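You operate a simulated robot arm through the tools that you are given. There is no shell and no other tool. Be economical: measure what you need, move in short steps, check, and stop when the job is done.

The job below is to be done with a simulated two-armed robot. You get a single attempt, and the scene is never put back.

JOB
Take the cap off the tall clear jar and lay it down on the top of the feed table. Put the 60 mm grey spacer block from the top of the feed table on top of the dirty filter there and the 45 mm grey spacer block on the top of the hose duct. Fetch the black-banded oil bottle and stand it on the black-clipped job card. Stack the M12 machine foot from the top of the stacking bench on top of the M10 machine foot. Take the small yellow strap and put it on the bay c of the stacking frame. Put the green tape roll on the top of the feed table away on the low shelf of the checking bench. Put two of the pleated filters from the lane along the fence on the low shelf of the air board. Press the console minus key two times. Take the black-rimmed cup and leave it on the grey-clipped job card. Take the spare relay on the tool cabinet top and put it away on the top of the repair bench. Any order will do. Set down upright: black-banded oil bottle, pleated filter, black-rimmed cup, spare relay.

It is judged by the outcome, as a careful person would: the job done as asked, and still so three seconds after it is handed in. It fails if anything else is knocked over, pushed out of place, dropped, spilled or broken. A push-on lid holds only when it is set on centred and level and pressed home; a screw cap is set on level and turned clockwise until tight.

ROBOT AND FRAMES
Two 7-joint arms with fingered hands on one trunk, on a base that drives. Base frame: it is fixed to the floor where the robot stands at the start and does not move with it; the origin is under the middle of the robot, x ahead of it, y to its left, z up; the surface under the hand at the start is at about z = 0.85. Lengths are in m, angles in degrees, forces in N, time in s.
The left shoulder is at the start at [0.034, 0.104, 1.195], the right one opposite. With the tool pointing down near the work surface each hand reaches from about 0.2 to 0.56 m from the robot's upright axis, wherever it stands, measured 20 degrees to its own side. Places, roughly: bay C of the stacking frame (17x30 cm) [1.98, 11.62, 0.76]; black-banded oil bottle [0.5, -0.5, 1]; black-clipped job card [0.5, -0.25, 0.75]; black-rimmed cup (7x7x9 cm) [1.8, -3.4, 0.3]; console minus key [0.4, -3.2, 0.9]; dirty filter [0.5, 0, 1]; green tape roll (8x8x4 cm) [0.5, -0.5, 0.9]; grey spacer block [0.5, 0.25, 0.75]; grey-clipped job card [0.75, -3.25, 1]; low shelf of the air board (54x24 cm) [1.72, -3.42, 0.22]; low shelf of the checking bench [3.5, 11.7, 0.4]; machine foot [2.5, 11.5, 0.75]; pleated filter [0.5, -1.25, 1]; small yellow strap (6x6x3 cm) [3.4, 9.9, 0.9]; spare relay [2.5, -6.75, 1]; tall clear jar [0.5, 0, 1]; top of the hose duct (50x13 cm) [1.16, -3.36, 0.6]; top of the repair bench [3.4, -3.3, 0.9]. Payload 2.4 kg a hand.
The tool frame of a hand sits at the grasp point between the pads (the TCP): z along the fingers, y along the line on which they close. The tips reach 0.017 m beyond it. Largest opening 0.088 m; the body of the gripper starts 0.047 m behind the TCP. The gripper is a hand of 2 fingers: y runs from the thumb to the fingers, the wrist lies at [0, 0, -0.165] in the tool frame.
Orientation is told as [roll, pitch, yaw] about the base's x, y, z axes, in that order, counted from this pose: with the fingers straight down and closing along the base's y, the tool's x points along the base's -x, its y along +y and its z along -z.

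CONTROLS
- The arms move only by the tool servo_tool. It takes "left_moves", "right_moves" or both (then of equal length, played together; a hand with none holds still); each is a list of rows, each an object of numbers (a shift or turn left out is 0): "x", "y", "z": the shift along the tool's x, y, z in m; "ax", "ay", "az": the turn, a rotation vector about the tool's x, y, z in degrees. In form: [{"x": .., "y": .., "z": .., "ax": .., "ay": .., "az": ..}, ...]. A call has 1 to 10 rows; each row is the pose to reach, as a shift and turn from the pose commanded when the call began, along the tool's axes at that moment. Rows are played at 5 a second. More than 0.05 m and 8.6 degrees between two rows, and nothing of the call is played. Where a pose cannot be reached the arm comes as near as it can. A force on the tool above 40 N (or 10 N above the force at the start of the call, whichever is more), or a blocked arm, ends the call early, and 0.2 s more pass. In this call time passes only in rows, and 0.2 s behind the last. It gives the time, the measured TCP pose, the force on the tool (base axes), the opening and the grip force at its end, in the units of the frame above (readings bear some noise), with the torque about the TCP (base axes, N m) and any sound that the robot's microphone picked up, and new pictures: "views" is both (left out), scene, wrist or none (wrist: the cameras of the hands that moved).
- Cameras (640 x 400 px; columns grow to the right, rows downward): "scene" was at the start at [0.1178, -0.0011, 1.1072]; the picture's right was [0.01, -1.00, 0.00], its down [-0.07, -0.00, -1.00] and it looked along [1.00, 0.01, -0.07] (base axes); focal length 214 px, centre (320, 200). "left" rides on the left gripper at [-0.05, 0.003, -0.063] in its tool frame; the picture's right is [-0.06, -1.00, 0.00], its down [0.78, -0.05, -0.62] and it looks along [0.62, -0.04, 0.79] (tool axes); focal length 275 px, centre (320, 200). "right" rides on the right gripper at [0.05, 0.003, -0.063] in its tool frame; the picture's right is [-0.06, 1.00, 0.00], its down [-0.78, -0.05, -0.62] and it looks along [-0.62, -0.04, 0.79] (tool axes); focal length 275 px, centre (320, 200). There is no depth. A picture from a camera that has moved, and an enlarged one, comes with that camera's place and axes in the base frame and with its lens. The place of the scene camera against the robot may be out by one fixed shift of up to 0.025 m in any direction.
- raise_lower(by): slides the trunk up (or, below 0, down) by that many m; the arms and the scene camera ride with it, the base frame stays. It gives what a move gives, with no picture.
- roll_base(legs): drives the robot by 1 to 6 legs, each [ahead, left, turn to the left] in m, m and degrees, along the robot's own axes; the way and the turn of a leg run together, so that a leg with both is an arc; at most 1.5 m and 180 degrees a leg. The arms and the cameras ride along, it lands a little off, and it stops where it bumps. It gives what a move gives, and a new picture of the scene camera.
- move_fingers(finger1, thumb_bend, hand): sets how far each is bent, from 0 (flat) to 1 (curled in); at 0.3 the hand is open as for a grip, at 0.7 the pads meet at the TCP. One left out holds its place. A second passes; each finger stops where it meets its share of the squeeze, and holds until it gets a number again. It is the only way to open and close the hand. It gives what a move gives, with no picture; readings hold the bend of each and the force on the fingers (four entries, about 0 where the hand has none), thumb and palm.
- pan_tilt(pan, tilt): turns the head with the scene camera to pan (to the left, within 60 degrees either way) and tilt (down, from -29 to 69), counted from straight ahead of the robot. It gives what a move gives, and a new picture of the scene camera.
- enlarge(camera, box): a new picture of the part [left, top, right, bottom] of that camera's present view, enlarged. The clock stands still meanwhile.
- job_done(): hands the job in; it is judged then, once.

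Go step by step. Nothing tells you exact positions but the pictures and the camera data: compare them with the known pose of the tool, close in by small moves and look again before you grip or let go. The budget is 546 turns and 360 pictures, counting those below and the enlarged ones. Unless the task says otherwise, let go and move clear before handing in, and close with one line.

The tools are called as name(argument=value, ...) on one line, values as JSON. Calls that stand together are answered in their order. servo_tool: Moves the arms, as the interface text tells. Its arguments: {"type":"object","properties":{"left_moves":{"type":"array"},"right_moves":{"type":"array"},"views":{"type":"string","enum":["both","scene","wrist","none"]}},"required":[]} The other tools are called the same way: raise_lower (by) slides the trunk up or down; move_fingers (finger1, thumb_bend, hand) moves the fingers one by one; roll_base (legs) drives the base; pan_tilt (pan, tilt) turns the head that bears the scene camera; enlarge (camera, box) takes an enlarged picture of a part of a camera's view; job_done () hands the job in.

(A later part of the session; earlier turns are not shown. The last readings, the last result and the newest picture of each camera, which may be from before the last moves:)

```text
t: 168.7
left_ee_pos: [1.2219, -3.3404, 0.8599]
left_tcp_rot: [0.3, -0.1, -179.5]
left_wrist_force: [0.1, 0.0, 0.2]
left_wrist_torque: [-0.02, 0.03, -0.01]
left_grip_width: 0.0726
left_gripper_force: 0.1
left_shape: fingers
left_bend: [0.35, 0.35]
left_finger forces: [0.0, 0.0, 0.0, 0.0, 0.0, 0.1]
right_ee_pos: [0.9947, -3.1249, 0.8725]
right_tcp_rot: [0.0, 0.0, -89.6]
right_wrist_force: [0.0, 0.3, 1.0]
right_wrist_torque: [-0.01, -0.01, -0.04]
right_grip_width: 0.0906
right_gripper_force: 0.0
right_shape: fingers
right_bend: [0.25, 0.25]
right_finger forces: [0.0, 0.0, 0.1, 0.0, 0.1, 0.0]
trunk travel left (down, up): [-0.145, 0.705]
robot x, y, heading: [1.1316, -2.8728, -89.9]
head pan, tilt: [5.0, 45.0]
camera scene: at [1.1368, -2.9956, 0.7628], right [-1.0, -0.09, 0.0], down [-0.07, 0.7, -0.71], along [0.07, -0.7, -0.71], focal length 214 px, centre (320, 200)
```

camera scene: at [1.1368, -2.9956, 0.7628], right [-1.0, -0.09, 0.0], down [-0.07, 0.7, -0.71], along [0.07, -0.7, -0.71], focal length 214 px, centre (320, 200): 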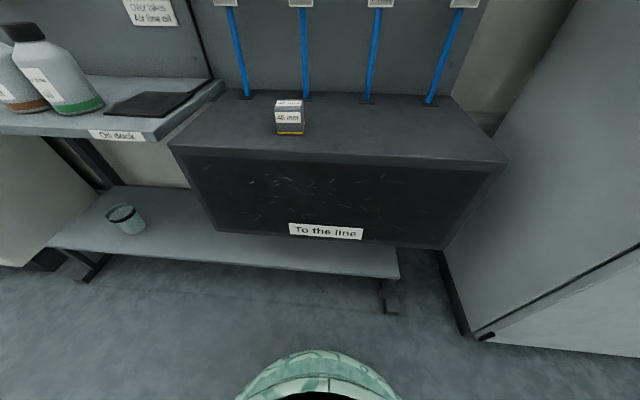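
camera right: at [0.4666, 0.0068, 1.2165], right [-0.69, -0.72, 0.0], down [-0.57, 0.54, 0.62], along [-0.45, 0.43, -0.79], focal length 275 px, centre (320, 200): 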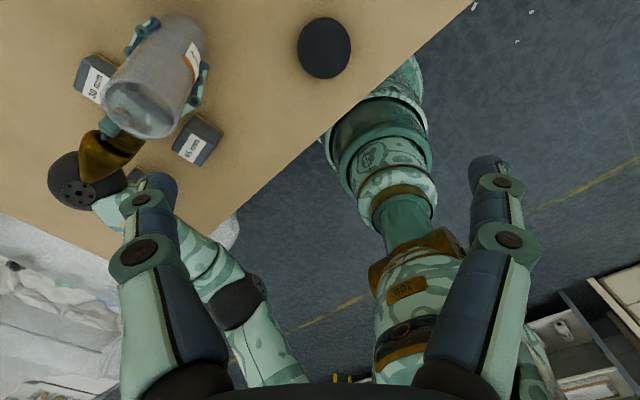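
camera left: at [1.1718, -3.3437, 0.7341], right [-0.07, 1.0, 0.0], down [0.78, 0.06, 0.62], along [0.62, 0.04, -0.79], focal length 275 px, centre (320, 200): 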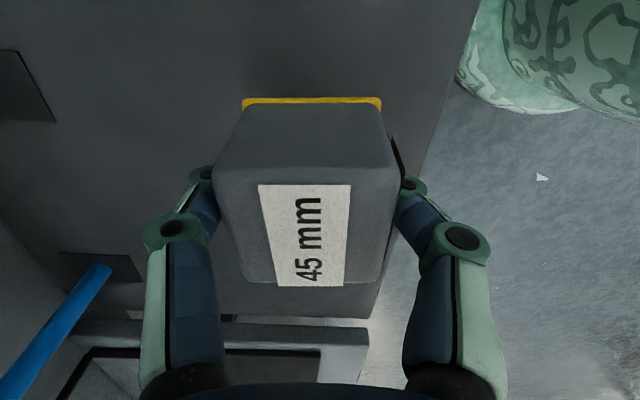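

The 45 mm block is on the duct. Next the black-rimmed cup on the low shelf (about (1.78,-3.36)), partly under the tray; I'll take it with the right hand tilted forward. Reposition first.

roll_base(legs=[[-0.3, 0, 0], [0, 0.75, 0]])

raise_lower(by=-0.14)

pan_tilt(pan=0, tilt=30)

```text
t: 174.4
left_ee_pos: [1.9722, -3.0354, 0.8601]
left_tcp_rot: [0.4, -0.1, -179.4]
left_wrist_force: [-0.2, 0.2, 0.5]
left_wrist_torque: [-0.02, 0.02, -0.02]
left_grip_width: 0.0727
left_gripper_force: 0.1
left_shape: fingers
left_bend: [0.35, 0.35]
left_finger forces: [0.1, 0.0, 0.0, 0.0, 0.0, 0.1]
right_ee_pos: [1.7443, -2.8209, 0.8725]
right_tcp_rot: [0.0, 0.0, -89.5]
right_wrist_force: [0.6, -0.6, -0.1]
right_wrist_torque: [-0.02, 0.01, -0.02]
right_grip_width: 0.0906
right_gripper_force: 0.1
right_shape: fingers
right_bend: [0.25, 0.25]
right_finger forces: [0.0, 0.0, 0.0, 0.0, 0.0, 0.0]
trunk travel left (down, up): [-0.145, 0.705]
robot x, y, heading: [1.8818, -2.5675, -89.7]
head pan, tilt: [5.0, 45.0]
camera scene: at [1.8858, -2.6903, 0.7628], right [-1.0, -0.1, 0.0], down [-0.07, 0.7, -0.71], along [0.07, -0.7, -0.71], focal length 214 px, centre (320, 200)
```

scene: 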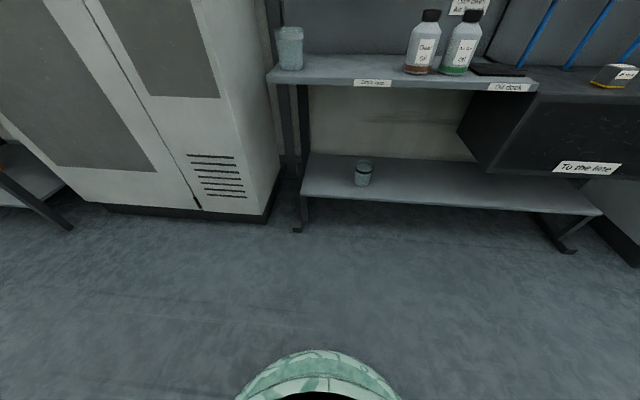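

```text
t: 176.1
left_ee_pos: [1.9723, -3.0346, 0.721]
left_tcp_rot: [0.4, -0.1, -179.4]
left_wrist_force: [-0.6, 0.3, 0.0]
left_wrist_torque: [0.01, 0.03, -0.02]
left_grip_width: 0.0725
left_gripper_force: 0.0
left_shape: fingers
left_bend: [0.35, 0.35]
left_finger forces: [0.0, 0.0, 0.1, 0.0, 0.0, 0.1]
right_ee_pos: [1.7443, -2.8444, 0.7071]
right_tcp_rot: [0.0, 8.2, -89.5]
right_wrist_force: [1.0, -0.3, -0.1]
right_wrist_torque: [0.04, 0.02, 0.0]
right_grip_width: 0.0908
right_gripper_force: 0.0
right_shape: fingers
right_bend: [0.25, 0.25]
right_finger forces: [0.1, 0.0, 0.0, 0.0, 0.0, 0.1]
trunk travel left (down, up): [-0.005, 0.845]
robot x, y, heading: [1.8808, -2.5695, -89.3]
head pan, tilt: [5.0, 45.0]
```

```text
t: 176.8
left_ee_pos: [1.9718, -3.0358, 0.7201]
left_tcp_rot: [0.4, -0.1, -179.4]
left_wrist_force: [-0.5, 0.8, 0.4]
left_wrist_torque: [0.01, 0.02, 0.03]
left_grip_width: 0.0728
left_gripper_force: 0.0
left_shape: fingers
left_bend: [0.35, 0.35]
left_finger forces: [0.0, 0.0, 0.1, 0.0, 0.1, 0.0]
right_ee_pos: [1.7442, -2.8466, 0.7071]
right_tcp_rot: [0.0, 8.2, -89.5]
right_wrist_force: [-1.1, -1.2, 0.1]
right_wrist_torque: [-0.02, 0.02, -0.01]
right_grip_width: 0.0905
right_gripper_force: 0.1
right_shape: fingers
right_bend: [0.25, 0.25]
right_finger forces: [0.0, 0.0, 0.1, 0.0, 0.1, 0.0]
trunk travel left (down, up): [-0.005, 0.845]
robot x, y, heading: [1.8771, -2.5679, -89.3]
head pan, tilt: [0.0, 30.0]
camera scene: at [1.8789, -2.7078, 0.6503], right [-1.0, -0.01, 0.0], down [0.0, 0.5, -0.87], along [0.01, -0.87, -0.5], focal length 214 px, centre (320, 200)
```

scene: 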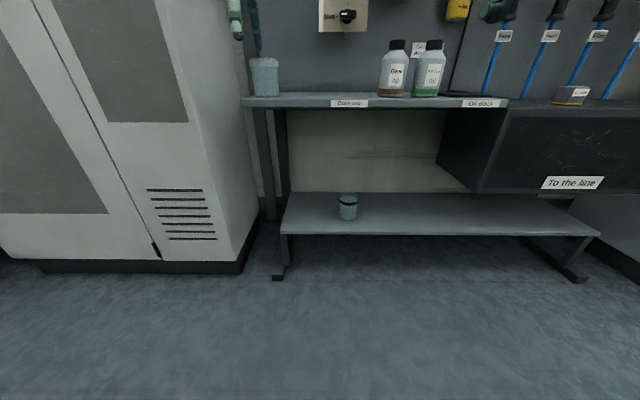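

Cup at about (1.782,-3.36), shelf z≈0.22. I pre-tilt the right hand 40° forward and move it ahead before driving in.

servo_tool(right_moves=[{"x": -0.03}, {"x": -0.06, "ay": -8}, {"x": -0.09, "ay": -16}, {"x": -0.12, "ay": -24}, {"x": -0.13, "ay": -32}, {"x": -0.14, "ay": -40}])

```text
t: 178.2
left_ee_pos: [1.9723, -3.0353, 0.7206]
left_tcp_rot: [0.3, -0.1, -179.4]
left_wrist_force: [-0.2, -1.2, -0.6]
left_wrist_torque: [-0.01, -0.02, 0.01]
left_grip_width: 0.0725
left_gripper_force: 0.1
left_shape: fingers
left_bend: [0.35, 0.35]
left_finger forces: [0.0, 0.1, 0.1, 0.0, 0.1, 0.0]
right_ee_pos: [1.745, -2.9824, 0.6868]
right_tcp_rot: [0.0, -31.9, -89.5]
right_wrist_force: [-0.4, 0.3, 0.3]
right_wrist_torque: [-0.02, 0.03, -0.03]
right_grip_width: 0.0906
right_gripper_force: 0.0
right_shape: fingers
right_bend: [0.25, 0.25]
right_finger forces: [0.1, 0.0, 0.1, 0.0, 0.0, 0.0]
trunk travel left (down, up): [-0.005, 0.845]
robot x, y, heading: [1.8776, -2.5692, -89.7]
head pan, tilt: [0.0, 30.0]
camera scene: at [1.8789, -2.7078, 0.6504], right [-1.0, -0.01, 0.0], down [0.0, 0.5, -0.87], along [0.01, -0.87, -0.5], focal length 214 px, centre (320, 200)
camera right: at [1.7467, -2.9083, 0.7141], right [1.0, -0.04, 0.03], down [-0.05, -0.34, 0.94], along [-0.03, -0.94, -0.34], focal length 275 px, centre (320, 200)
```

scene: 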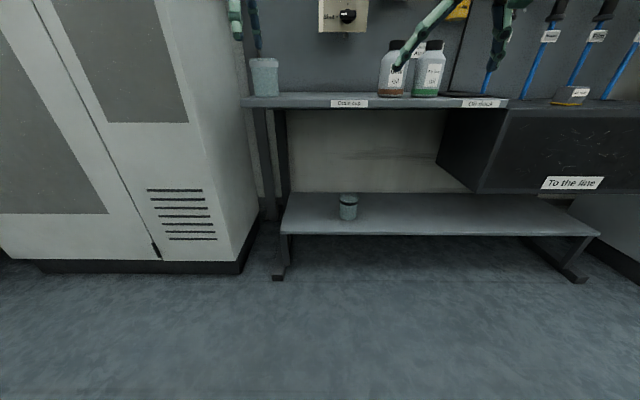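
right: 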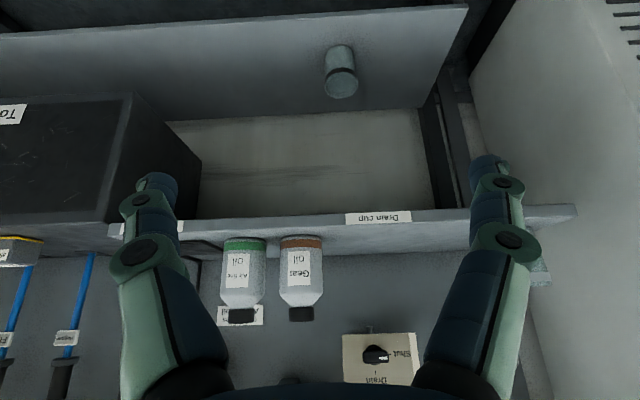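

servo_tool(left_moves=[{"y": -0.04, "z": -0.01}, {"y": -0.08, "z": -0.02}, {"y": -0.12, "z": -0.03}, {"y": -0.16, "z": -0.04}, {"y": -0.2, "z": -0.05}, {"y": -0.22, "z": -0.06}, {"y": -0.22, "z": -0.07}], right_moves=[{"x": 0.021, "z": 0.034}, {"x": 0.042, "z": 0.068}, {"x": 0.063, "z": 0.102}, {"x": 0.084, "z": 0.136}, {"x": 0.105, "z": 0.17}, {"x": 0.126, "z": 0.204}, {"x": 0.148, "z": 0.237}])

```text
t: 179.8
left_ee_pos: [1.9707, -2.8142, 0.7895]
left_tcp_rot: [0.2, -0.1, -179.4]
left_wrist_force: [1.0, 0.7, 0.4]
left_wrist_torque: [0.01, 0.01, 0.0]
left_grip_width: 0.0725
left_gripper_force: 0.0
left_shape: fingers
left_bend: [0.35, 0.35]
left_finger forces: [0.1, 0.0, 0.1, 0.0, 0.1, 0.0]
right_ee_pos: [1.7437, -2.9939, 0.4158]
right_tcp_rot: [0.1, -31.6, -89.5]
right_wrist_force: [-0.4, 0.5, -0.3]
right_wrist_torque: [-0.04, 0.02, -0.03]
right_grip_width: 0.0908
right_gripper_force: 0.0
right_shape: fingers
right_bend: [0.25, 0.25]
right_finger forces: [0.1, 0.1, 0.1, 0.0, 0.0, 0.0]
right hand out of reach, approached as far as the arm can: row 7
trunk travel left (down, up): [-0.005, 0.845]
robot x, y, heading: [1.881, -2.5697, -89.6]
head pan, tilt: [0.0, 30.0]
camera scene: at [1.879, -2.7078, 0.6504], right [-1.0, -0.01, 0.0], down [0.0, 0.5, -0.87], along [0.01, -0.87, -0.5], focal length 214 px, centre (320, 200)
camera right: at [1.745, -2.9182, 0.4436], right [1.0, -0.04, 0.03], down [-0.05, -0.34, 0.94], along [-0.03, -0.94, -0.35], focal length 275 px, centre (320, 200)
camera left: at [1.9218, -2.8166, 0.8529], right [-0.07, 1.0, -0.01], down [0.78, 0.06, 0.62], along [0.62, 0.04, -0.79], focal length 275 px, centre (320, 200)
```

scene: 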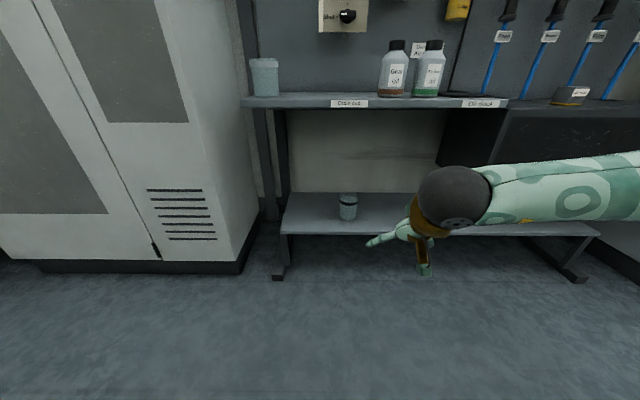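
right: 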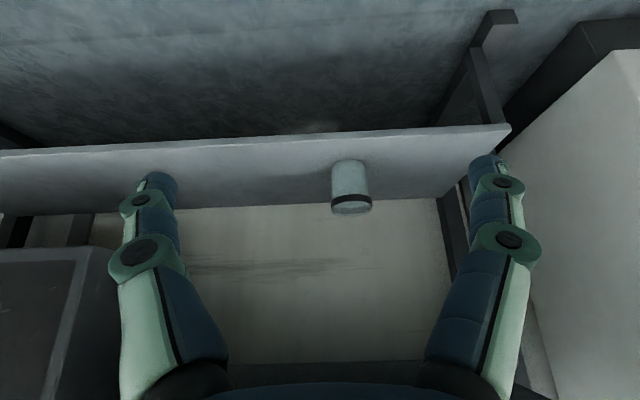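
left: 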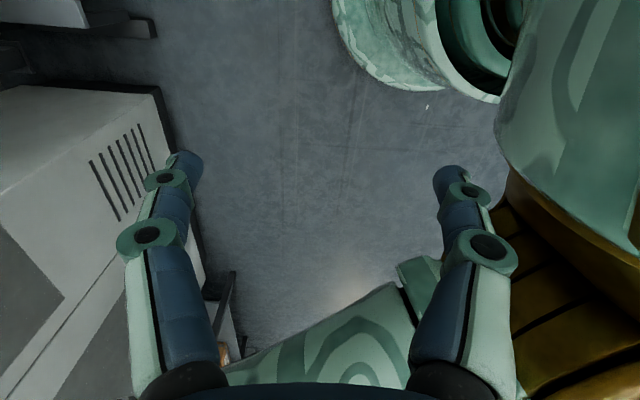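

servo_tool(right_moves=[{"x": -0.034, "z": 0.02}, {"x": -0.068, "z": 0.042}, {"x": -0.052, "z": 0.068}, {"x": -0.036, "z": 0.093}, {"x": -0.02, "z": 0.118}], views="none")

```text
t: 181.1
left_ee_pos: [1.9712, -2.8143, 0.7901]
left_tcp_rot: [0.3, -0.1, -179.4]
left_wrist_force: [-0.6, 0.1, -0.5]
left_wrist_torque: [-0.02, 0.0, 0.0]
left_grip_width: 0.0728
left_gripper_force: 0.0
left_shape: fingers
left_bend: [0.35, 0.35]
left_finger forces: [0.1, 0.1, 0.1, 0.0, 0.1, 0.0]
right_ee_pos: [1.745, -3.0717, 0.326]
right_tcp_rot: [0.0, -31.8, -89.6]
right_wrist_force: [-0.1, -0.5, 0.7]
right_wrist_torque: [0.05, 0.0, 0.01]
right_grip_width: 0.0908
right_gripper_force: 0.0
right_shape: fingers
right_bend: [0.25, 0.25]
right_finger forces: [0.1, 0.1, 0.0, 0.0, 0.0, 0.0]
trunk travel left (down, up): [-0.005, 0.845]
robot x, y, heading: [1.8836, -2.5666, -89.5]
head pan, tilt: [0.0, 30.0]
```

It reaches when further forward. Lower to z≈0.29, then align laterally with the base.

servo_tool(right_moves=[{"x": 0.019, "z": 0.0305}], views="none")

roll_base(legs=[[0.12, 0.037, 0]])

enlarge(camera="right", box=[0, 0, 640, 400])

```text
t: 181.4
left_ee_pos: [1.9713, -2.8141, 0.789]
left_tcp_rot: [0.3, -0.1, -179.4]
left_wrist_force: [-0.1, 0.1, -0.6]
left_wrist_torque: [-0.01, -0.04, -0.01]
left_grip_width: 0.0728
left_gripper_force: 0.0
left_shape: fingers
left_bend: [0.35, 0.35]
left_finger forces: [0.0, 0.1, 0.1, 0.0, 0.1, 0.0]
right_ee_pos: [1.7441, -3.0735, 0.2891]
right_tcp_rot: [-0.1, -31.6, -89.6]
right_wrist_force: [0.6, -0.1, -0.2]
right_wrist_torque: [0.0, 0.05, -0.01]
right_grip_width: 0.0911
right_gripper_force: 0.1
right_shape: fingers
right_bend: [0.25, 0.25]
right_finger forces: [0.0, 0.0, 0.0, 0.0, 0.0, 0.1]
trunk travel left (down, up): [-0.005, 0.845]
robot x, y, heading: [1.8808, -2.5644, -89.6]
head pan, tilt: [0.0, 30.0]
```

```text
t: 182.7
left_ee_pos: [2.008, -2.9353, 0.7892]
left_tcp_rot: [0.2, -0.1, -179.5]
left_wrist_force: [-0.1, 0.4, 0.5]
left_wrist_torque: [0.0, 0.0, 0.03]
left_grip_width: 0.0727
left_gripper_force: 0.1
left_shape: fingers
left_bend: [0.35, 0.35]
left_finger forces: [0.0, 0.0, 0.0, 0.1, 0.1, 0.1]
right_ee_pos: [1.7825, -3.194, 0.2886]
right_tcp_rot: [0.1, -31.6, -89.4]
right_wrist_force: [0.1, 0.1, -0.7]
right_wrist_torque: [0.01, 0.01, 0.0]
right_grip_width: 0.0908
right_gripper_force: 0.0
right_shape: fingers
right_bend: [0.25, 0.25]
right_finger forces: [0.1, 0.0, 0.0, 0.0, 0.0, 0.0]
trunk travel left (down, up): [-0.005, 0.845]
robot x, y, heading: [1.9248, -2.6904, -89.4]
head pan, tilt: [0.0, 30.0]
camera scene: at [1.9166, -2.8285, 0.6504], right [-1.0, -0.01, 0.0], down [0.0, 0.5, -0.87], along [0.01, -0.87, -0.5], focal length 214 px, centre (320, 200)
```

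scene: 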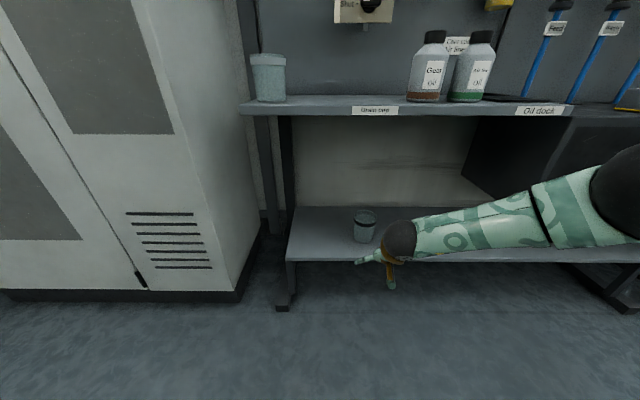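

```text
1.00 times, centred on (320, 200) of right (not enlarged: the box is as wide or as high as the picture)
camera zoom: at [1.7835, -3.1173, 0.3169], right [1.0, -0.05, 0.03], down [-0.05, -0.34, 0.94], along [-0.03, -0.94, -0.34], focal length 275 px, centre (320, 200)
```

zoom: 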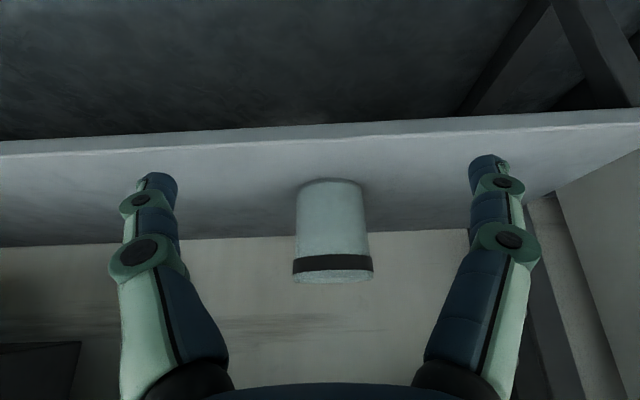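

Cup axis at (1.784,-3.362), rim z≈0.295. Lower slightly and drive in most of the way.

servo_tool(right_moves=[{"x": 0.006, "z": 0.0102}], views="none")

roll_base(legs=[[0.11, 0, 0]])

enlarge(camera="right", box=[0, 0, 640, 400])

```text
t: 183.1
left_ee_pos: [2.0083, -2.9349, 0.7892]
left_tcp_rot: [0.2, -0.1, -179.4]
left_wrist_force: [-0.1, 0.2, -0.9]
left_wrist_torque: [0.01, 0.04, 0.04]
left_grip_width: 0.0728
left_gripper_force: 0.0
left_shape: fingers
left_bend: [0.35, 0.35]
left_finger forces: [0.1, 0.0, 0.0, 0.1, 0.0, 0.0]
right_ee_pos: [1.7815, -3.1941, 0.2789]
right_tcp_rot: [0.0, -31.4, -89.5]
right_wrist_force: [-0.1, -0.5, 0.2]
right_wrist_torque: [0.02, -0.01, 0.04]
right_grip_width: 0.0905
right_gripper_force: 0.1
right_shape: fingers
right_bend: [0.25, 0.25]
right_finger forces: [0.0, 0.1, 0.1, 0.0, 0.1, 0.1]
trunk travel left (down, up): [-0.005, 0.845]
robot x, y, heading: [1.9175, -2.6867, -89.5]
head pan, tilt: [0.0, 30.0]
```

```text
t: 184.3
left_ee_pos: [2.0087, -3.043, 0.7892]
left_tcp_rot: [0.5, 0.0, -179.5]
left_wrist_force: [-0.6, 0.5, 0.4]
left_wrist_torque: [-0.02, 0.0, 0.0]
left_grip_width: 0.0729
left_gripper_force: 0.0
left_shape: fingers
left_bend: [0.35, 0.35]
left_finger forces: [0.0, 0.0, 0.0, 0.0, 0.0, 0.1]
right_ee_pos: [1.7822, -3.3035, 0.2766]
right_tcp_rot: [0.1, -31.4, -89.5]
right_wrist_force: [0.5, -0.5, -1.2]
right_wrist_torque: [0.0, 0.02, 0.03]
right_grip_width: 0.0906
right_gripper_force: 0.1
right_shape: fingers
right_bend: [0.25, 0.25]
right_finger forces: [0.1, 0.0, 0.0, 0.0, 0.0, 0.0]
trunk travel left (down, up): [-0.005, 0.845]
robot x, y, heading: [1.9173, -2.796, -89.5]
head pan, tilt: [0.0, 30.0]
camera scene: at [1.9175, -2.9374, 0.6504], right [-1.0, -0.01, 0.0], down [0.0, 0.5, -0.87], along [0.01, -0.87, -0.5], focal length 214 px, centre (320, 200)
```

scene: 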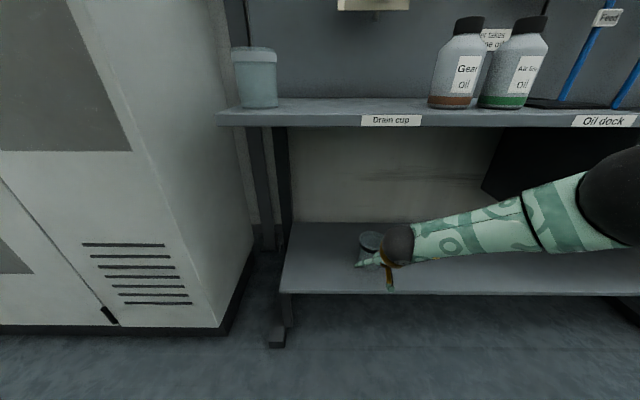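

```text
1.00 times, centred on (320, 200) of right (not enlarged: the box is as wide or as high as the picture)
camera zoom: at [1.7841, -3.2271, 0.3055], right [1.0, -0.04, 0.03], down [-0.05, -0.35, 0.94], along [-0.03, -0.94, -0.35], focal length 275 px, centre (320, 200)
```

zoom: 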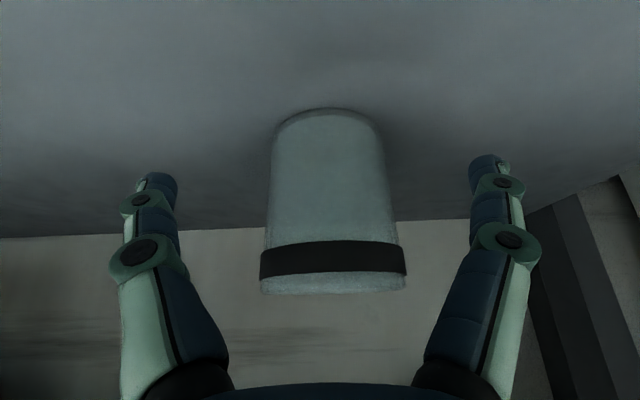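

roll_base(legs=[[0.057, 0.002, 0]])

enlarge(camera="right", box=[0, 0, 640, 400])

```text
t: 185.4
left_ee_pos: [2.0109, -3.0889, 0.792]
left_tcp_rot: [0.3, 0.2, -178.8]
left_wrist_force: [0.2, 0.3, 0.2]
left_wrist_torque: [0.01, -0.04, 0.01]
left_grip_width: 0.0726
left_gripper_force: 0.1
left_shape: fingers
left_bend: [0.35, 0.35]
left_finger forces: [0.1, 0.1, 0.0, 0.1, 0.0, 0.0]
right_ee_pos: [1.7887, -3.355, 0.2812]
right_tcp_rot: [0.2, -31.9, -89.0]
right_wrist_force: [1.3, 0.2, 0.0]
right_wrist_torque: [0.02, 0.01, -0.03]
right_grip_width: 0.0905
right_gripper_force: 0.1
right_shape: fingers
right_bend: [0.25, 0.25]
right_finger forces: [0.0, 0.0, 0.1, 0.0, 0.0, 0.0]
trunk travel left (down, up): [-0.005, 0.845]
robot x, y, heading: [1.9203, -2.8484, -89.3]
head pan, tilt: [0.0, 30.0]
stopped in leg 1: the robot was blocked; the commanded pose is now the measured one
camera scene: at [1.9182, -2.984, 0.652], right [-1.0, -0.02, 0.0], down [-0.01, 0.49, -0.87], along [0.02, -0.87, -0.49], focal length 214 px, centre (320, 200)
```

scene: 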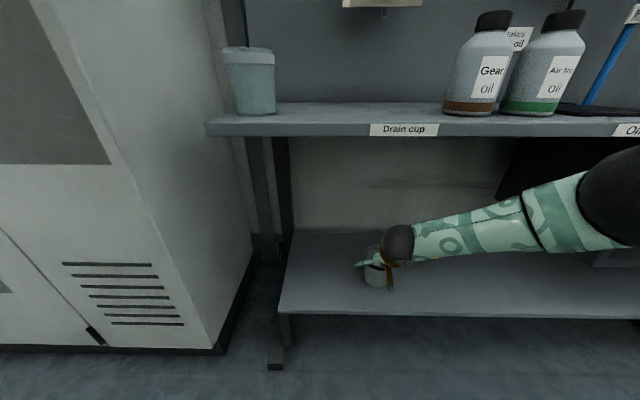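

```text
1.00 times, centred on (320, 200) of right (not enlarged: the box is as wide or as high as the picture)
camera zoom: at [1.7891, -3.2783, 0.3094], right [1.0, -0.03, 0.04], down [-0.04, -0.34, 0.94], along [-0.02, -0.94, -0.34], focal length 275 px, centre (320, 200)
```

zoom: 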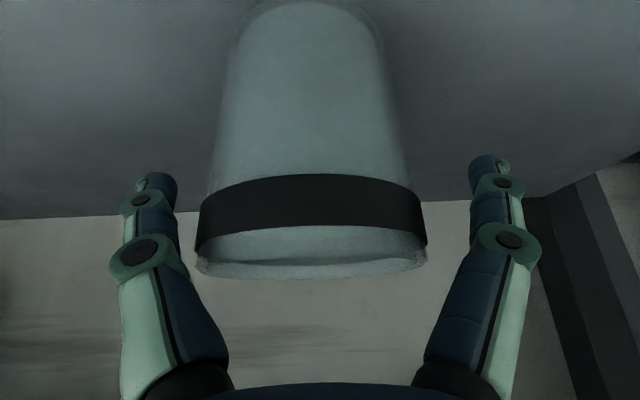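

The base touched the shelf's front, but the hand is around the cup. Close gently.

move_fingers(hand="right", finger1=0.5, thumb_bend=0.5)

enlarge(camera="right", box=[0, 0, 640, 400])

```text
t: 186.4
left_ee_pos: [2.0113, -3.0873, 0.7909]
left_tcp_rot: [0.4, 0.0, -178.7]
left_wrist_force: [-0.1, -0.7, -0.4]
left_wrist_torque: [0.01, 0.0, -0.02]
left_grip_width: 0.0728
left_gripper_force: 0.0
left_shape: fingers
left_bend: [0.35, 0.35]
left_finger forces: [0.0, 0.0, 0.0, 0.1, 0.1, 0.0]
right_ee_pos: [1.7879, -3.3543, 0.283]
right_tcp_rot: [0.2, -32.0, -89.0]
right_wrist_force: [-0.7, -0.1, 0.0]
right_wrist_torque: [0.02, 0.02, 0.01]
right_grip_width: 0.0535
right_gripper_force: 2.5
right_shape: fingers
right_bend: [0.43, 0.47]
right_finger forces: [3.0, 0.0, 0.1, 0.0, 2.6, 0.1]
trunk travel left (down, up): [-0.005, 0.845]
robot x, y, heading: [1.9189, -2.8484, -88.8]
head pan, tilt: [0.0, 30.0]
```

```text
1.00 times, centred on (320, 200) of right (not enlarged: the box is as wide or as high as the picture)
camera zoom: at [1.789, -3.2787, 0.3096], right [1.0, -0.03, 0.04], down [-0.04, -0.34, 0.94], along [-0.02, -0.94, -0.34], focal length 275 px, centre (320, 200)
```

zoom: 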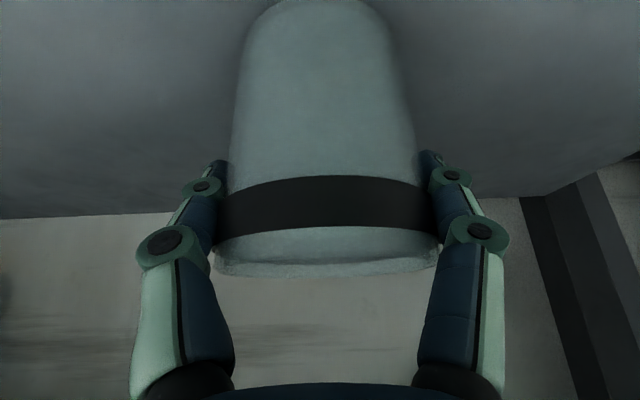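

move_fingers(hand="right", finger1=0.58, thumb_bend=0.58)

raise_lower(by=0.05)

enlarge(camera="right", box=[0, 0, 640, 400])

```text
t: 187.4
left_ee_pos: [2.0109, -3.0874, 0.7907]
left_tcp_rot: [0.4, 0.2, -178.8]
left_wrist_force: [-0.3, 0.2, 0.5]
left_wrist_torque: [-0.01, 0.0, -0.02]
left_grip_width: 0.0728
left_gripper_force: 0.1
left_shape: fingers
left_bend: [0.35, 0.35]
left_finger forces: [0.1, 0.0, 0.0, 0.1, 0.0, 0.0]
right_ee_pos: [1.7869, -3.3556, 0.2829]
right_tcp_rot: [0.2, -32.1, -89.0]
right_wrist_force: [0.6, 0.8, -0.4]
right_wrist_torque: [0.02, 0.01, 0.02]
right_grip_width: 0.052
right_gripper_force: 5.3
right_shape: fingers
right_bend: [0.42, 0.51]
right_finger forces: [5.6, 0.0, 0.1, 0.0, 5.1, 0.0]
trunk travel left (down, up): [-0.005, 0.845]
robot x, y, heading: [1.925, -2.8498, -89.1]
head pan, tilt: [0.0, 30.0]
```

```text
t: 188.3
left_ee_pos: [2.013, -3.0971, 0.8388]
left_tcp_rot: [-0.3, -0.1, -178.8]
left_wrist_force: [0.2, 0.1, -0.6]
left_wrist_torque: [0.0, 0.0, 0.04]
left_grip_width: 0.0725
left_gripper_force: 0.2
left_shape: fingers
left_bend: [0.35, 0.35]
left_finger forces: [0.0, 0.0, 0.1, 0.0, 0.1, 0.0]
right_ee_pos: [1.7887, -3.3559, 0.3269]
right_tcp_rot: [-0.1, -31.5, -89.1]
right_wrist_force: [-0.5, -0.2, -0.7]
right_wrist_torque: [0.02, 0.02, 0.02]
right_grip_width: 0.0521
right_gripper_force: 5.9
right_shape: fingers
right_bend: [0.42, 0.51]
right_finger forces: [5.5, 0.0, 0.1, 0.0, 5.0, 0.0]
trunk travel left (down, up): [-0.055, 0.795]
robot x, y, heading: [1.9219, -2.8487, -89.0]
head pan, tilt: [0.0, 30.0]
```

```text
1.00 times, centred on (320, 200) of right (not enlarged: the box is as wide or as high as the picture)
camera zoom: at [1.7892, -3.2811, 0.3554], right [1.0, -0.04, 0.03], down [-0.04, -0.35, 0.94], along [-0.02, -0.94, -0.35], focal length 275 px, centre (320, 200)
```

zoom: 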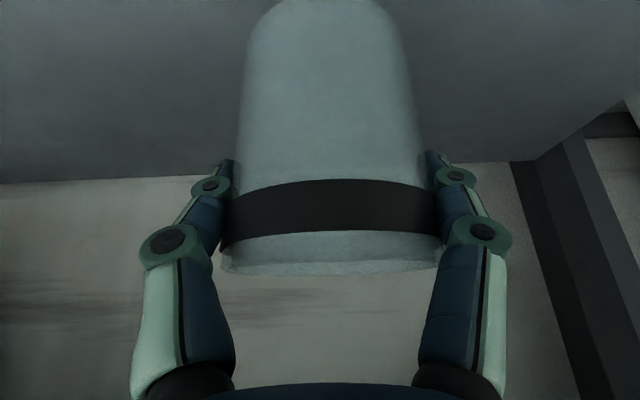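

Cup is lifted. Back out and raise the trunk.

roll_base(legs=[[-0.45, 0, 0]])

raise_lower(by=0.37)

roll_base(legs=[[0, -0.9, 0]])

```text
t: 191.1
left_ee_pos: [2.0062, -2.6469, 0.8386]
left_tcp_rot: [-0.1, -0.1, -178.9]
left_wrist_force: [-0.4, 0.0, 0.2]
left_wrist_torque: [0.01, -0.01, 0.01]
left_grip_width: 0.0728
left_gripper_force: 0.0
left_shape: fingers
left_bend: [0.35, 0.35]
left_finger forces: [0.1, 0.0, 0.1, 0.0, 0.0, 0.1]
right_ee_pos: [1.781, -2.9088, 0.328]
right_tcp_rot: [0.0, -31.4, -88.9]
right_wrist_force: [-0.5, 0.5, -0.1]
right_wrist_torque: [0.02, 0.0, 0.01]
right_grip_width: 0.0522
right_gripper_force: 4.7
right_shape: fingers
right_bend: [0.42, 0.51]
right_finger forces: [5.4, 0.1, 0.0, 0.0, 4.9, 0.0]
trunk travel left (down, up): [-0.055, 0.795]
robot x, y, heading: [1.9168, -2.3998, -88.9]
head pan, tilt: [0.0, 30.0]
camera scene: at [1.9125, -2.5382, 0.698], right [-1.0, -0.02, 0.0], down [-0.01, 0.5, -0.87], along [0.01, -0.87, -0.5], focal length 214 px, centre (320, 200)
```

scene: 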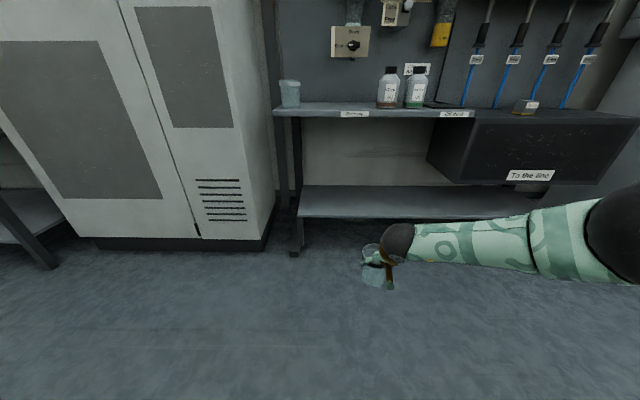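

```text
t: 194.6
left_ee_pos: [2.0052, -2.6474, 1.2084]
left_tcp_rot: [-0.2, -0.1, -178.9]
left_wrist_force: [-0.7, -0.1, -0.1]
left_wrist_torque: [0.01, 0.0, 0.02]
left_grip_width: 0.0728
left_gripper_force: 0.0
left_shape: fingers
left_bend: [0.35, 0.35]
left_finger forces: [0.0, 0.0, 0.1, 0.0, 0.0, 0.1]
right_ee_pos: [1.7812, -2.911, 0.7049]
right_tcp_rot: [0.0, -32.3, -89.0]
right_wrist_force: [0.8, -0.4, -1.1]
right_wrist_torque: [0.01, 0.0, -0.03]
right_grip_width: 0.0518
right_gripper_force: 4.7
right_shape: fingers
right_bend: [0.43, 0.51]
right_finger forces: [5.4, 0.0, 0.0, 0.1, 4.9, 0.0]
trunk travel left (down, up): [-0.425, 0.425]
robot x, y, heading: [1.9147, -2.3995, -89.0]
head pan, tilt: [0.0, 30.0]
```

```text
t: 199.4
left_ee_pos: [1.0933, -2.6611, 1.2086]
left_tcp_rot: [-0.2, 0.0, -179.1]
left_wrist_force: [-0.2, -0.4, -0.1]
left_wrist_torque: [-0.01, 0.02, -0.01]
left_grip_width: 0.0727
left_gripper_force: 0.2
left_shape: fingers
left_bend: [0.35, 0.35]
left_finger forces: [0.0, 0.0, 0.0, 0.1, 0.1, 0.0]
right_ee_pos: [0.8681, -2.9244, 0.7051]
right_tcp_rot: [0.0, -32.2, -89.2]
right_wrist_force: [0.2, -0.7, -0.7]
right_wrist_torque: [0.03, -0.03, -0.03]
right_grip_width: 0.0522
right_gripper_force: 5.0
right_shape: fingers
right_bend: [0.43, 0.51]
right_finger forces: [5.3, 0.0, 0.0, 0.0, 4.7, 0.0]
trunk travel left (down, up): [-0.425, 0.425]
robot x, y, heading: [1.0059, -2.4133, -89.3]
head pan, tilt: [0.0, 30.0]
camera scene: at [1.0006, -2.536, 1.0652], right [-1.0, -0.01, 0.0], down [-0.01, 0.5, -0.87], along [0.01, -0.87, -0.5], focal length 214 px, centre (320, 200)
```

scene: 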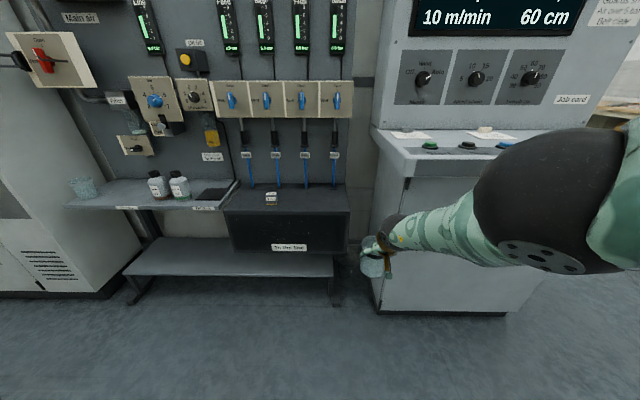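

Raise the right arm with the cup above desk height.

servo_tool(right_moves=[{"x": -0.021, "z": -0.034}, {"x": -0.042, "z": -0.068}, {"x": -0.063, "z": -0.102}, {"x": -0.084, "z": -0.136}, {"x": -0.105, "z": -0.17}, {"x": -0.126, "z": -0.204}, {"x": -0.148, "z": -0.237}, {"x": -0.169, "z": -0.27}, {"x": -0.186, "z": -0.297}])

```text
t: 201.4
left_ee_pos: [1.0938, -2.662, 1.2085]
left_tcp_rot: [-0.1, -0.1, -179.1]
left_wrist_force: [0.4, 0.2, 0.7]
left_wrist_torque: [0.02, -0.01, 0.0]
left_grip_width: 0.0727
left_gripper_force: 0.1
left_shape: fingers
left_bend: [0.35, 0.35]
left_finger forces: [0.0, 0.1, 0.0, 0.1, 0.0, 0.0]
right_ee_pos: [0.8715, -3.058, 1.0353]
right_tcp_rot: [-0.1, -32.3, -89.1]
right_wrist_force: [-0.2, 1.3, -0.3]
right_wrist_torque: [0.01, 0.02, -0.02]
right_grip_width: 0.052
right_gripper_force: 5.0
right_shape: fingers
right_bend: [0.43, 0.51]
right_finger forces: [5.4, 0.0, 0.0, 0.0, 4.7, 0.1]
right hand out of reach, approached as far as the arm can: row 1, 2, 3, 4, 5, 6, 7, 8, 9
trunk travel left (down, up): [-0.425, 0.425]
robot x, y, heading: [1.0, -2.4139, -89.4]
head pan, tilt: [0.0, 30.0]
camera scene: at [1.0007, -2.5363, 1.0651], right [-1.0, -0.01, 0.0], down [-0.01, 0.5, -0.87], along [0.01, -0.87, -0.5], focal length 214 px, centre (320, 200)
camera right: at [0.8723, -2.9811, 1.0631], right [1.0, -0.04, 0.03], down [-0.04, -0.33, 0.94], along [-0.03, -0.94, -0.33], focal length 275 px, centre (320, 200)
```

scene: 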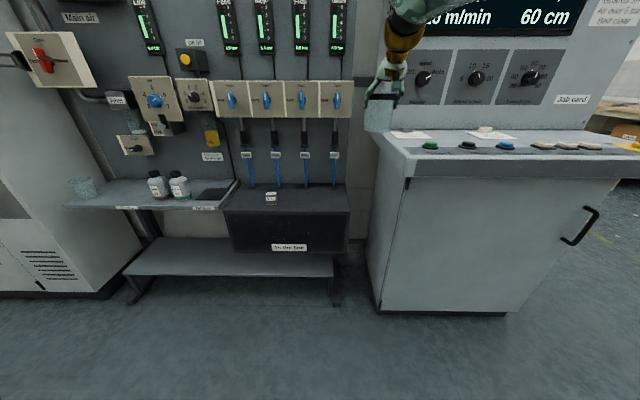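
right: 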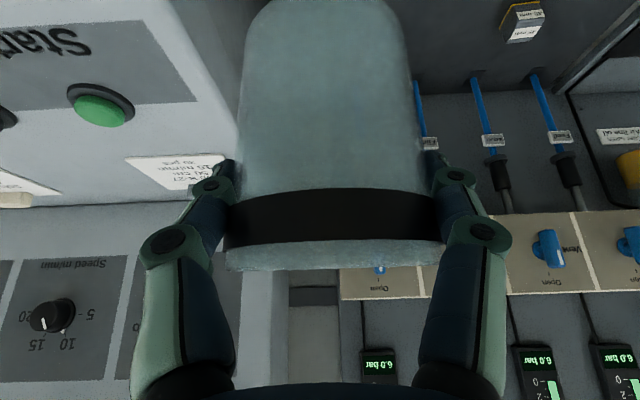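

Card appears at roughly (0.67,-3.31) on the desk (z≈0.9). Move base right and somewhat forward, then look with tilt.

roll_base(legs=[[0, -0.19, 0], [0.12, 0, -0.7]])

pan_tilt(pan=-10, tilt=30)

enlarge(camera="right", box=[0, 0, 640, 400])

```text
t: 203.8
left_ee_pos: [0.903, -2.7876, 1.2071]
left_tcp_rot: [-0.3, -0.2, -180.0]
left_wrist_force: [0.4, -0.2, 0.1]
left_wrist_torque: [-0.03, 0.0, -0.02]
left_grip_width: 0.0726
left_gripper_force: 0.0
left_shape: fingers
left_bend: [0.35, 0.35]
left_finger forces: [0.0, 0.1, 0.0, 0.1, 0.0, 0.0]
right_ee_pos: [0.6752, -3.18, 1.0352]
right_tcp_rot: [-0.1, -32.3, -90.0]
right_wrist_force: [0.2, 0.8, -0.3]
right_wrist_torque: [-0.02, 0.01, -0.01]
right_grip_width: 0.0518
right_gripper_force: 5.6
right_shape: fingers
right_bend: [0.43, 0.51]
right_finger forces: [5.4, 0.0, 0.0, 0.1, 4.8, 0.0]
trunk travel left (down, up): [-0.425, 0.425]
robot x, y, heading: [0.8173, -2.5414, -89.8]
head pan, tilt: [0.0, 30.0]
camera scene: at [0.8118, -2.6607, 1.0651], right [-1.0, 0.0, 0.0], down [0.0, 0.5, -0.87], along [0.0, -0.87, -0.5], focal length 214 px, centre (320, 200)
```

scene: 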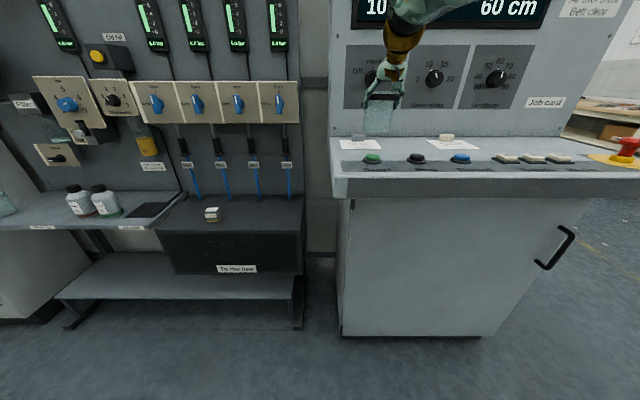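

```text
t: 204.5
left_ee_pos: [0.9022, -2.7859, 1.2081]
left_tcp_rot: [-0.2, 0.1, -180.0]
left_wrist_force: [-0.3, -0.1, 0.1]
left_wrist_torque: [0.03, -0.01, -0.01]
left_grip_width: 0.0726
left_gripper_force: 0.0
left_shape: fingers
left_bend: [0.35, 0.35]
left_finger forces: [0.0, 0.0, 0.0, 0.0, 0.0, 0.0]
right_ee_pos: [0.6754, -3.1803, 1.0341]
right_tcp_rot: [-0.2, -32.4, -90.0]
right_wrist_force: [0.0, 0.6, -0.6]
right_wrist_torque: [0.0, 0.0, -0.02]
right_grip_width: 0.0517
right_gripper_force: 5.2
right_shape: fingers
right_bend: [0.43, 0.51]
right_finger forces: [5.4, 0.1, 0.0, 0.0, 4.7, 0.0]
trunk travel left (down, up): [-0.425, 0.425]
robot x, y, heading: [0.814, -2.5424, -89.8]
head pan, tilt: [-10.0, 30.0]
camera scene: at [0.7961, -2.6587, 1.0651], right [-0.98, 0.17, 0.0], down [0.09, 0.49, -0.87], along [-0.15, -0.85, -0.5], focal length 214 px, centre (320, 200)
```

scene: 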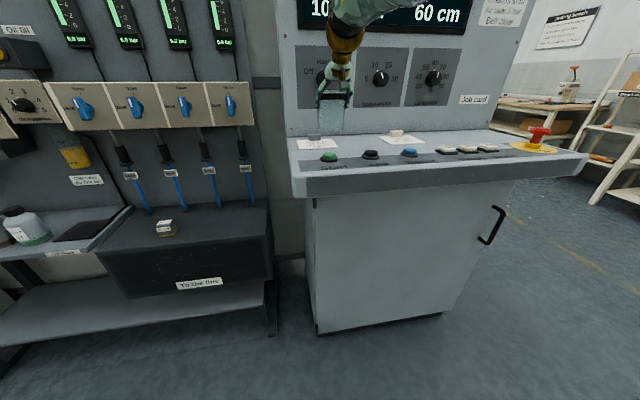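

```text
1.00 times, centred on (320, 200) of right (not enlarged: the box is as wide or as high as the picture)
camera zoom: at [0.6775, -3.1032, 1.0625], right [1.0, -0.05, 0.03], down [-0.05, -0.33, 0.94], along [-0.04, -0.94, -0.33], focal length 275 px, centre (320, 200)
```

zoom: 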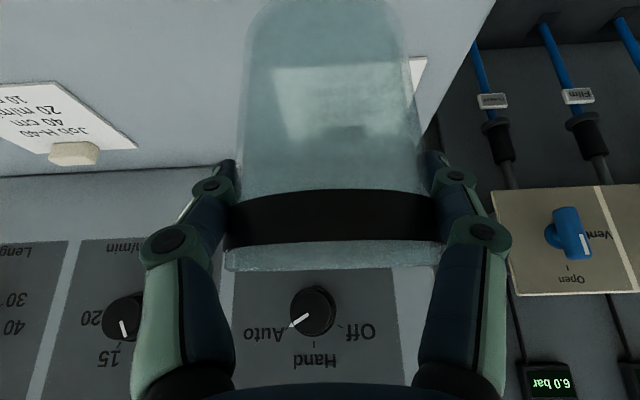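

Through the cup I see the card: centre about (0.697,-3.305), clip on its far edge. I drive 10 cm ahead and 2 cm left.

roll_base(legs=[[0.1, 0.022, 0]])

enlarge(camera="right", box=[0, 0, 640, 400])

```text
t: 205.7
left_ee_pos: [0.9245, -2.8869, 1.2077]
left_tcp_rot: [-0.3, -0.1, -179.7]
left_wrist_force: [-0.2, -0.2, -0.3]
left_wrist_torque: [0.01, 0.01, 0.01]
left_grip_width: 0.0726
left_gripper_force: 0.0
left_shape: fingers
left_bend: [0.35, 0.35]
left_finger forces: [0.0, 0.0, 0.1, 0.0, 0.1, 0.1]
right_ee_pos: [0.6976, -3.2788, 1.0344]
right_tcp_rot: [-0.1, -32.3, -89.9]
right_wrist_force: [-0.5, 0.4, -0.1]
right_wrist_torque: [0.03, -0.04, 0.0]
right_grip_width: 0.0516
right_gripper_force: 5.5
right_shape: fingers
right_bend: [0.43, 0.51]
right_finger forces: [5.4, 0.0, 0.0, 0.0, 4.8, 0.1]
trunk travel left (down, up): [-0.425, 0.425]
robot x, y, heading: [0.837, -2.6334, -90.0]
head pan, tilt: [-10.0, 30.0]
camera scene: at [0.8185, -2.7588, 1.0651], right [-0.98, 0.17, 0.0], down [0.09, 0.49, -0.87], along [-0.15, -0.85, -0.5], focal length 214 px, centre (320, 200)
```

scene: 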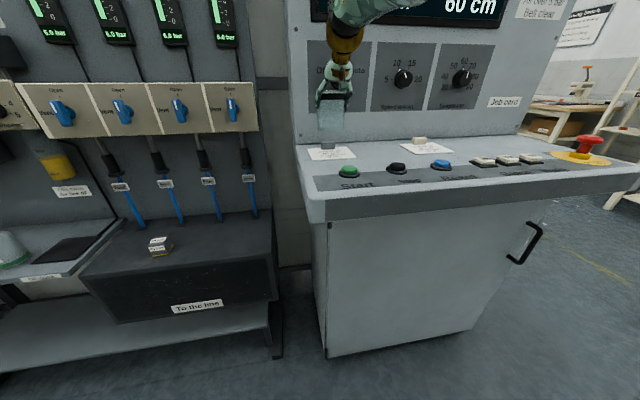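

```text
1.00 times, centred on (320, 200) of right (not enlarged: the box is as wide or as high as the picture)
camera zoom: at [0.7002, -3.2033, 1.0621], right [1.0, -0.05, 0.03], down [-0.05, -0.33, 0.94], along [-0.04, -0.94, -0.33], focal length 275 px, centre (320, 200)
```

zoom: 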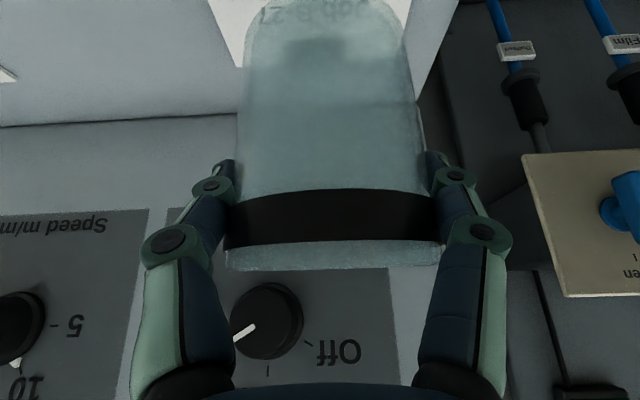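

Aligned: card under the cup. Lower.

servo_tool(right_moves=[{"x": 0.011, "z": 0.017}, {"x": 0.021, "z": 0.034}, {"x": 0.029, "z": 0.047}], views="wrist")

enlarge(camera="scene", box=[260, 40, 460, 200])

```text
t: 206.5
left_ee_pos: [0.9264, -2.8851, 1.2078]
left_tcp_rot: [-0.2, 0.0, -179.8]
left_wrist_force: [-0.1, -0.4, 0.1]
left_wrist_torque: [0.03, 0.01, -0.01]
left_grip_width: 0.0727
left_gripper_force: 0.0
left_shape: fingers
left_bend: [0.35, 0.35]
left_finger forces: [0.1, 0.0, 0.0, 0.0, 0.1, 0.1]
right_ee_pos: [0.6984, -3.2752, 0.977]
right_tcp_rot: [-0.1, -32.4, -89.9]
right_wrist_force: [-0.7, 0.3, -0.9]
right_wrist_torque: [0.03, 0.01, 0.02]
right_grip_width: 0.0515
right_gripper_force: 4.6
right_shape: fingers
right_bend: [0.43, 0.51]
right_finger forces: [5.2, 0.0, 0.0, 0.0, 4.7, 0.1]
right hand out of reach, approached as far as the arm can: row 3
trunk travel left (down, up): [-0.425, 0.425]
robot x, y, heading: [0.8425, -2.6367, -89.9]
head pan, tilt: [-10.0, 30.0]
camera right: at [0.7, -3.1981, 1.0048], right [1.0, -0.05, 0.03], down [-0.05, -0.33, 0.94], along [-0.04, -0.94, -0.33], focal length 275 px, centre (320, 200)
```

right: 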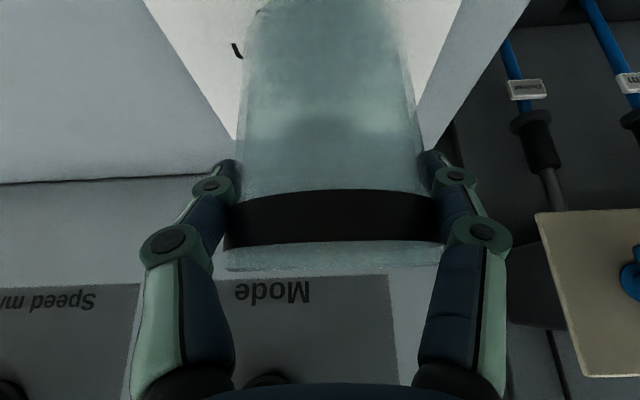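

```text
2.50 times, centred on (360, 120) of scene
camera zoom: at [0.8183, -2.7581, 1.0652], right [-0.98, 0.17, 0.0], down [0.09, 0.49, -0.87], along [-0.15, -0.85, -0.5], focal length 536 px, centre (220, 400)
```

zoom: 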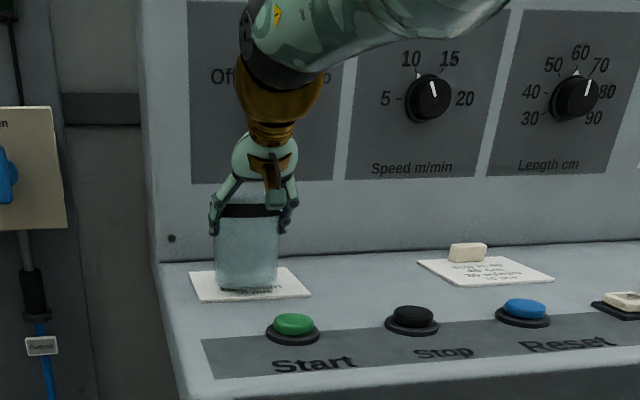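

Almost there; use the trunk to lower the rest.

raise_lower(by=-0.008)

raise_lower(by=-0.005)

```text
t: 207.1
left_ee_pos: [0.9252, -2.8857, 1.2]
left_tcp_rot: [-0.2, 0.0, -179.9]
left_wrist_force: [-0.3, 0.5, -0.4]
left_wrist_torque: [0.0, -0.02, 0.04]
left_grip_width: 0.0727
left_gripper_force: 0.1
left_shape: fingers
left_bend: [0.35, 0.35]
left_finger forces: [0.0, 0.0, 0.0, 0.0, 0.1, 0.0]
right_ee_pos: [0.6975, -3.2743, 0.9705]
right_tcp_rot: [-0.1, -32.4, -90.0]
right_wrist_force: [-0.2, 0.9, 1.2]
right_wrist_torque: [-0.07, 0.02, 0.03]
right_grip_width: 0.0515
right_gripper_force: 5.9
right_shape: fingers
right_bend: [0.43, 0.51]
right_finger forces: [5.8, 0.1, 0.0, 0.0, 4.8, 0.0]
trunk travel left (down, up): [-0.417, 0.433]
robot x, y, heading: [0.8362, -2.6393, -90.1]
head pan, tilt: [-10.0, 30.0]
```

```text
t: 207.6
left_ee_pos: [0.9239, -2.8837, 1.1953]
left_tcp_rot: [-0.3, -0.1, -179.8]
left_wrist_force: [-0.3, 0.1, 0.3]
left_wrist_torque: [-0.03, -0.02, 0.02]
left_grip_width: 0.0728
left_gripper_force: 0.0
left_shape: fingers
left_bend: [0.35, 0.35]
left_finger forces: [0.0, 0.0, 0.0, 0.1, 0.0, 0.1]
right_ee_pos: [0.6979, -3.2739, 0.9672]
right_tcp_rot: [-0.1, -32.4, -90.0]
right_wrist_force: [-0.2, 1.2, 5.9]
right_wrist_torque: [-0.05, 0.0, -0.05]
right_grip_width: 0.051
right_gripper_force: 5.1
right_shape: fingers
right_bend: [0.44, 0.52]
right_finger forces: [5.1, 0.0, 0.1, 0.0, 5.4, 0.0]
trunk travel left (down, up): [-0.412, 0.438]
robot x, y, heading: [0.8385, -2.6376, -89.9]
head pan, tilt: [-10.0, 30.0]
```

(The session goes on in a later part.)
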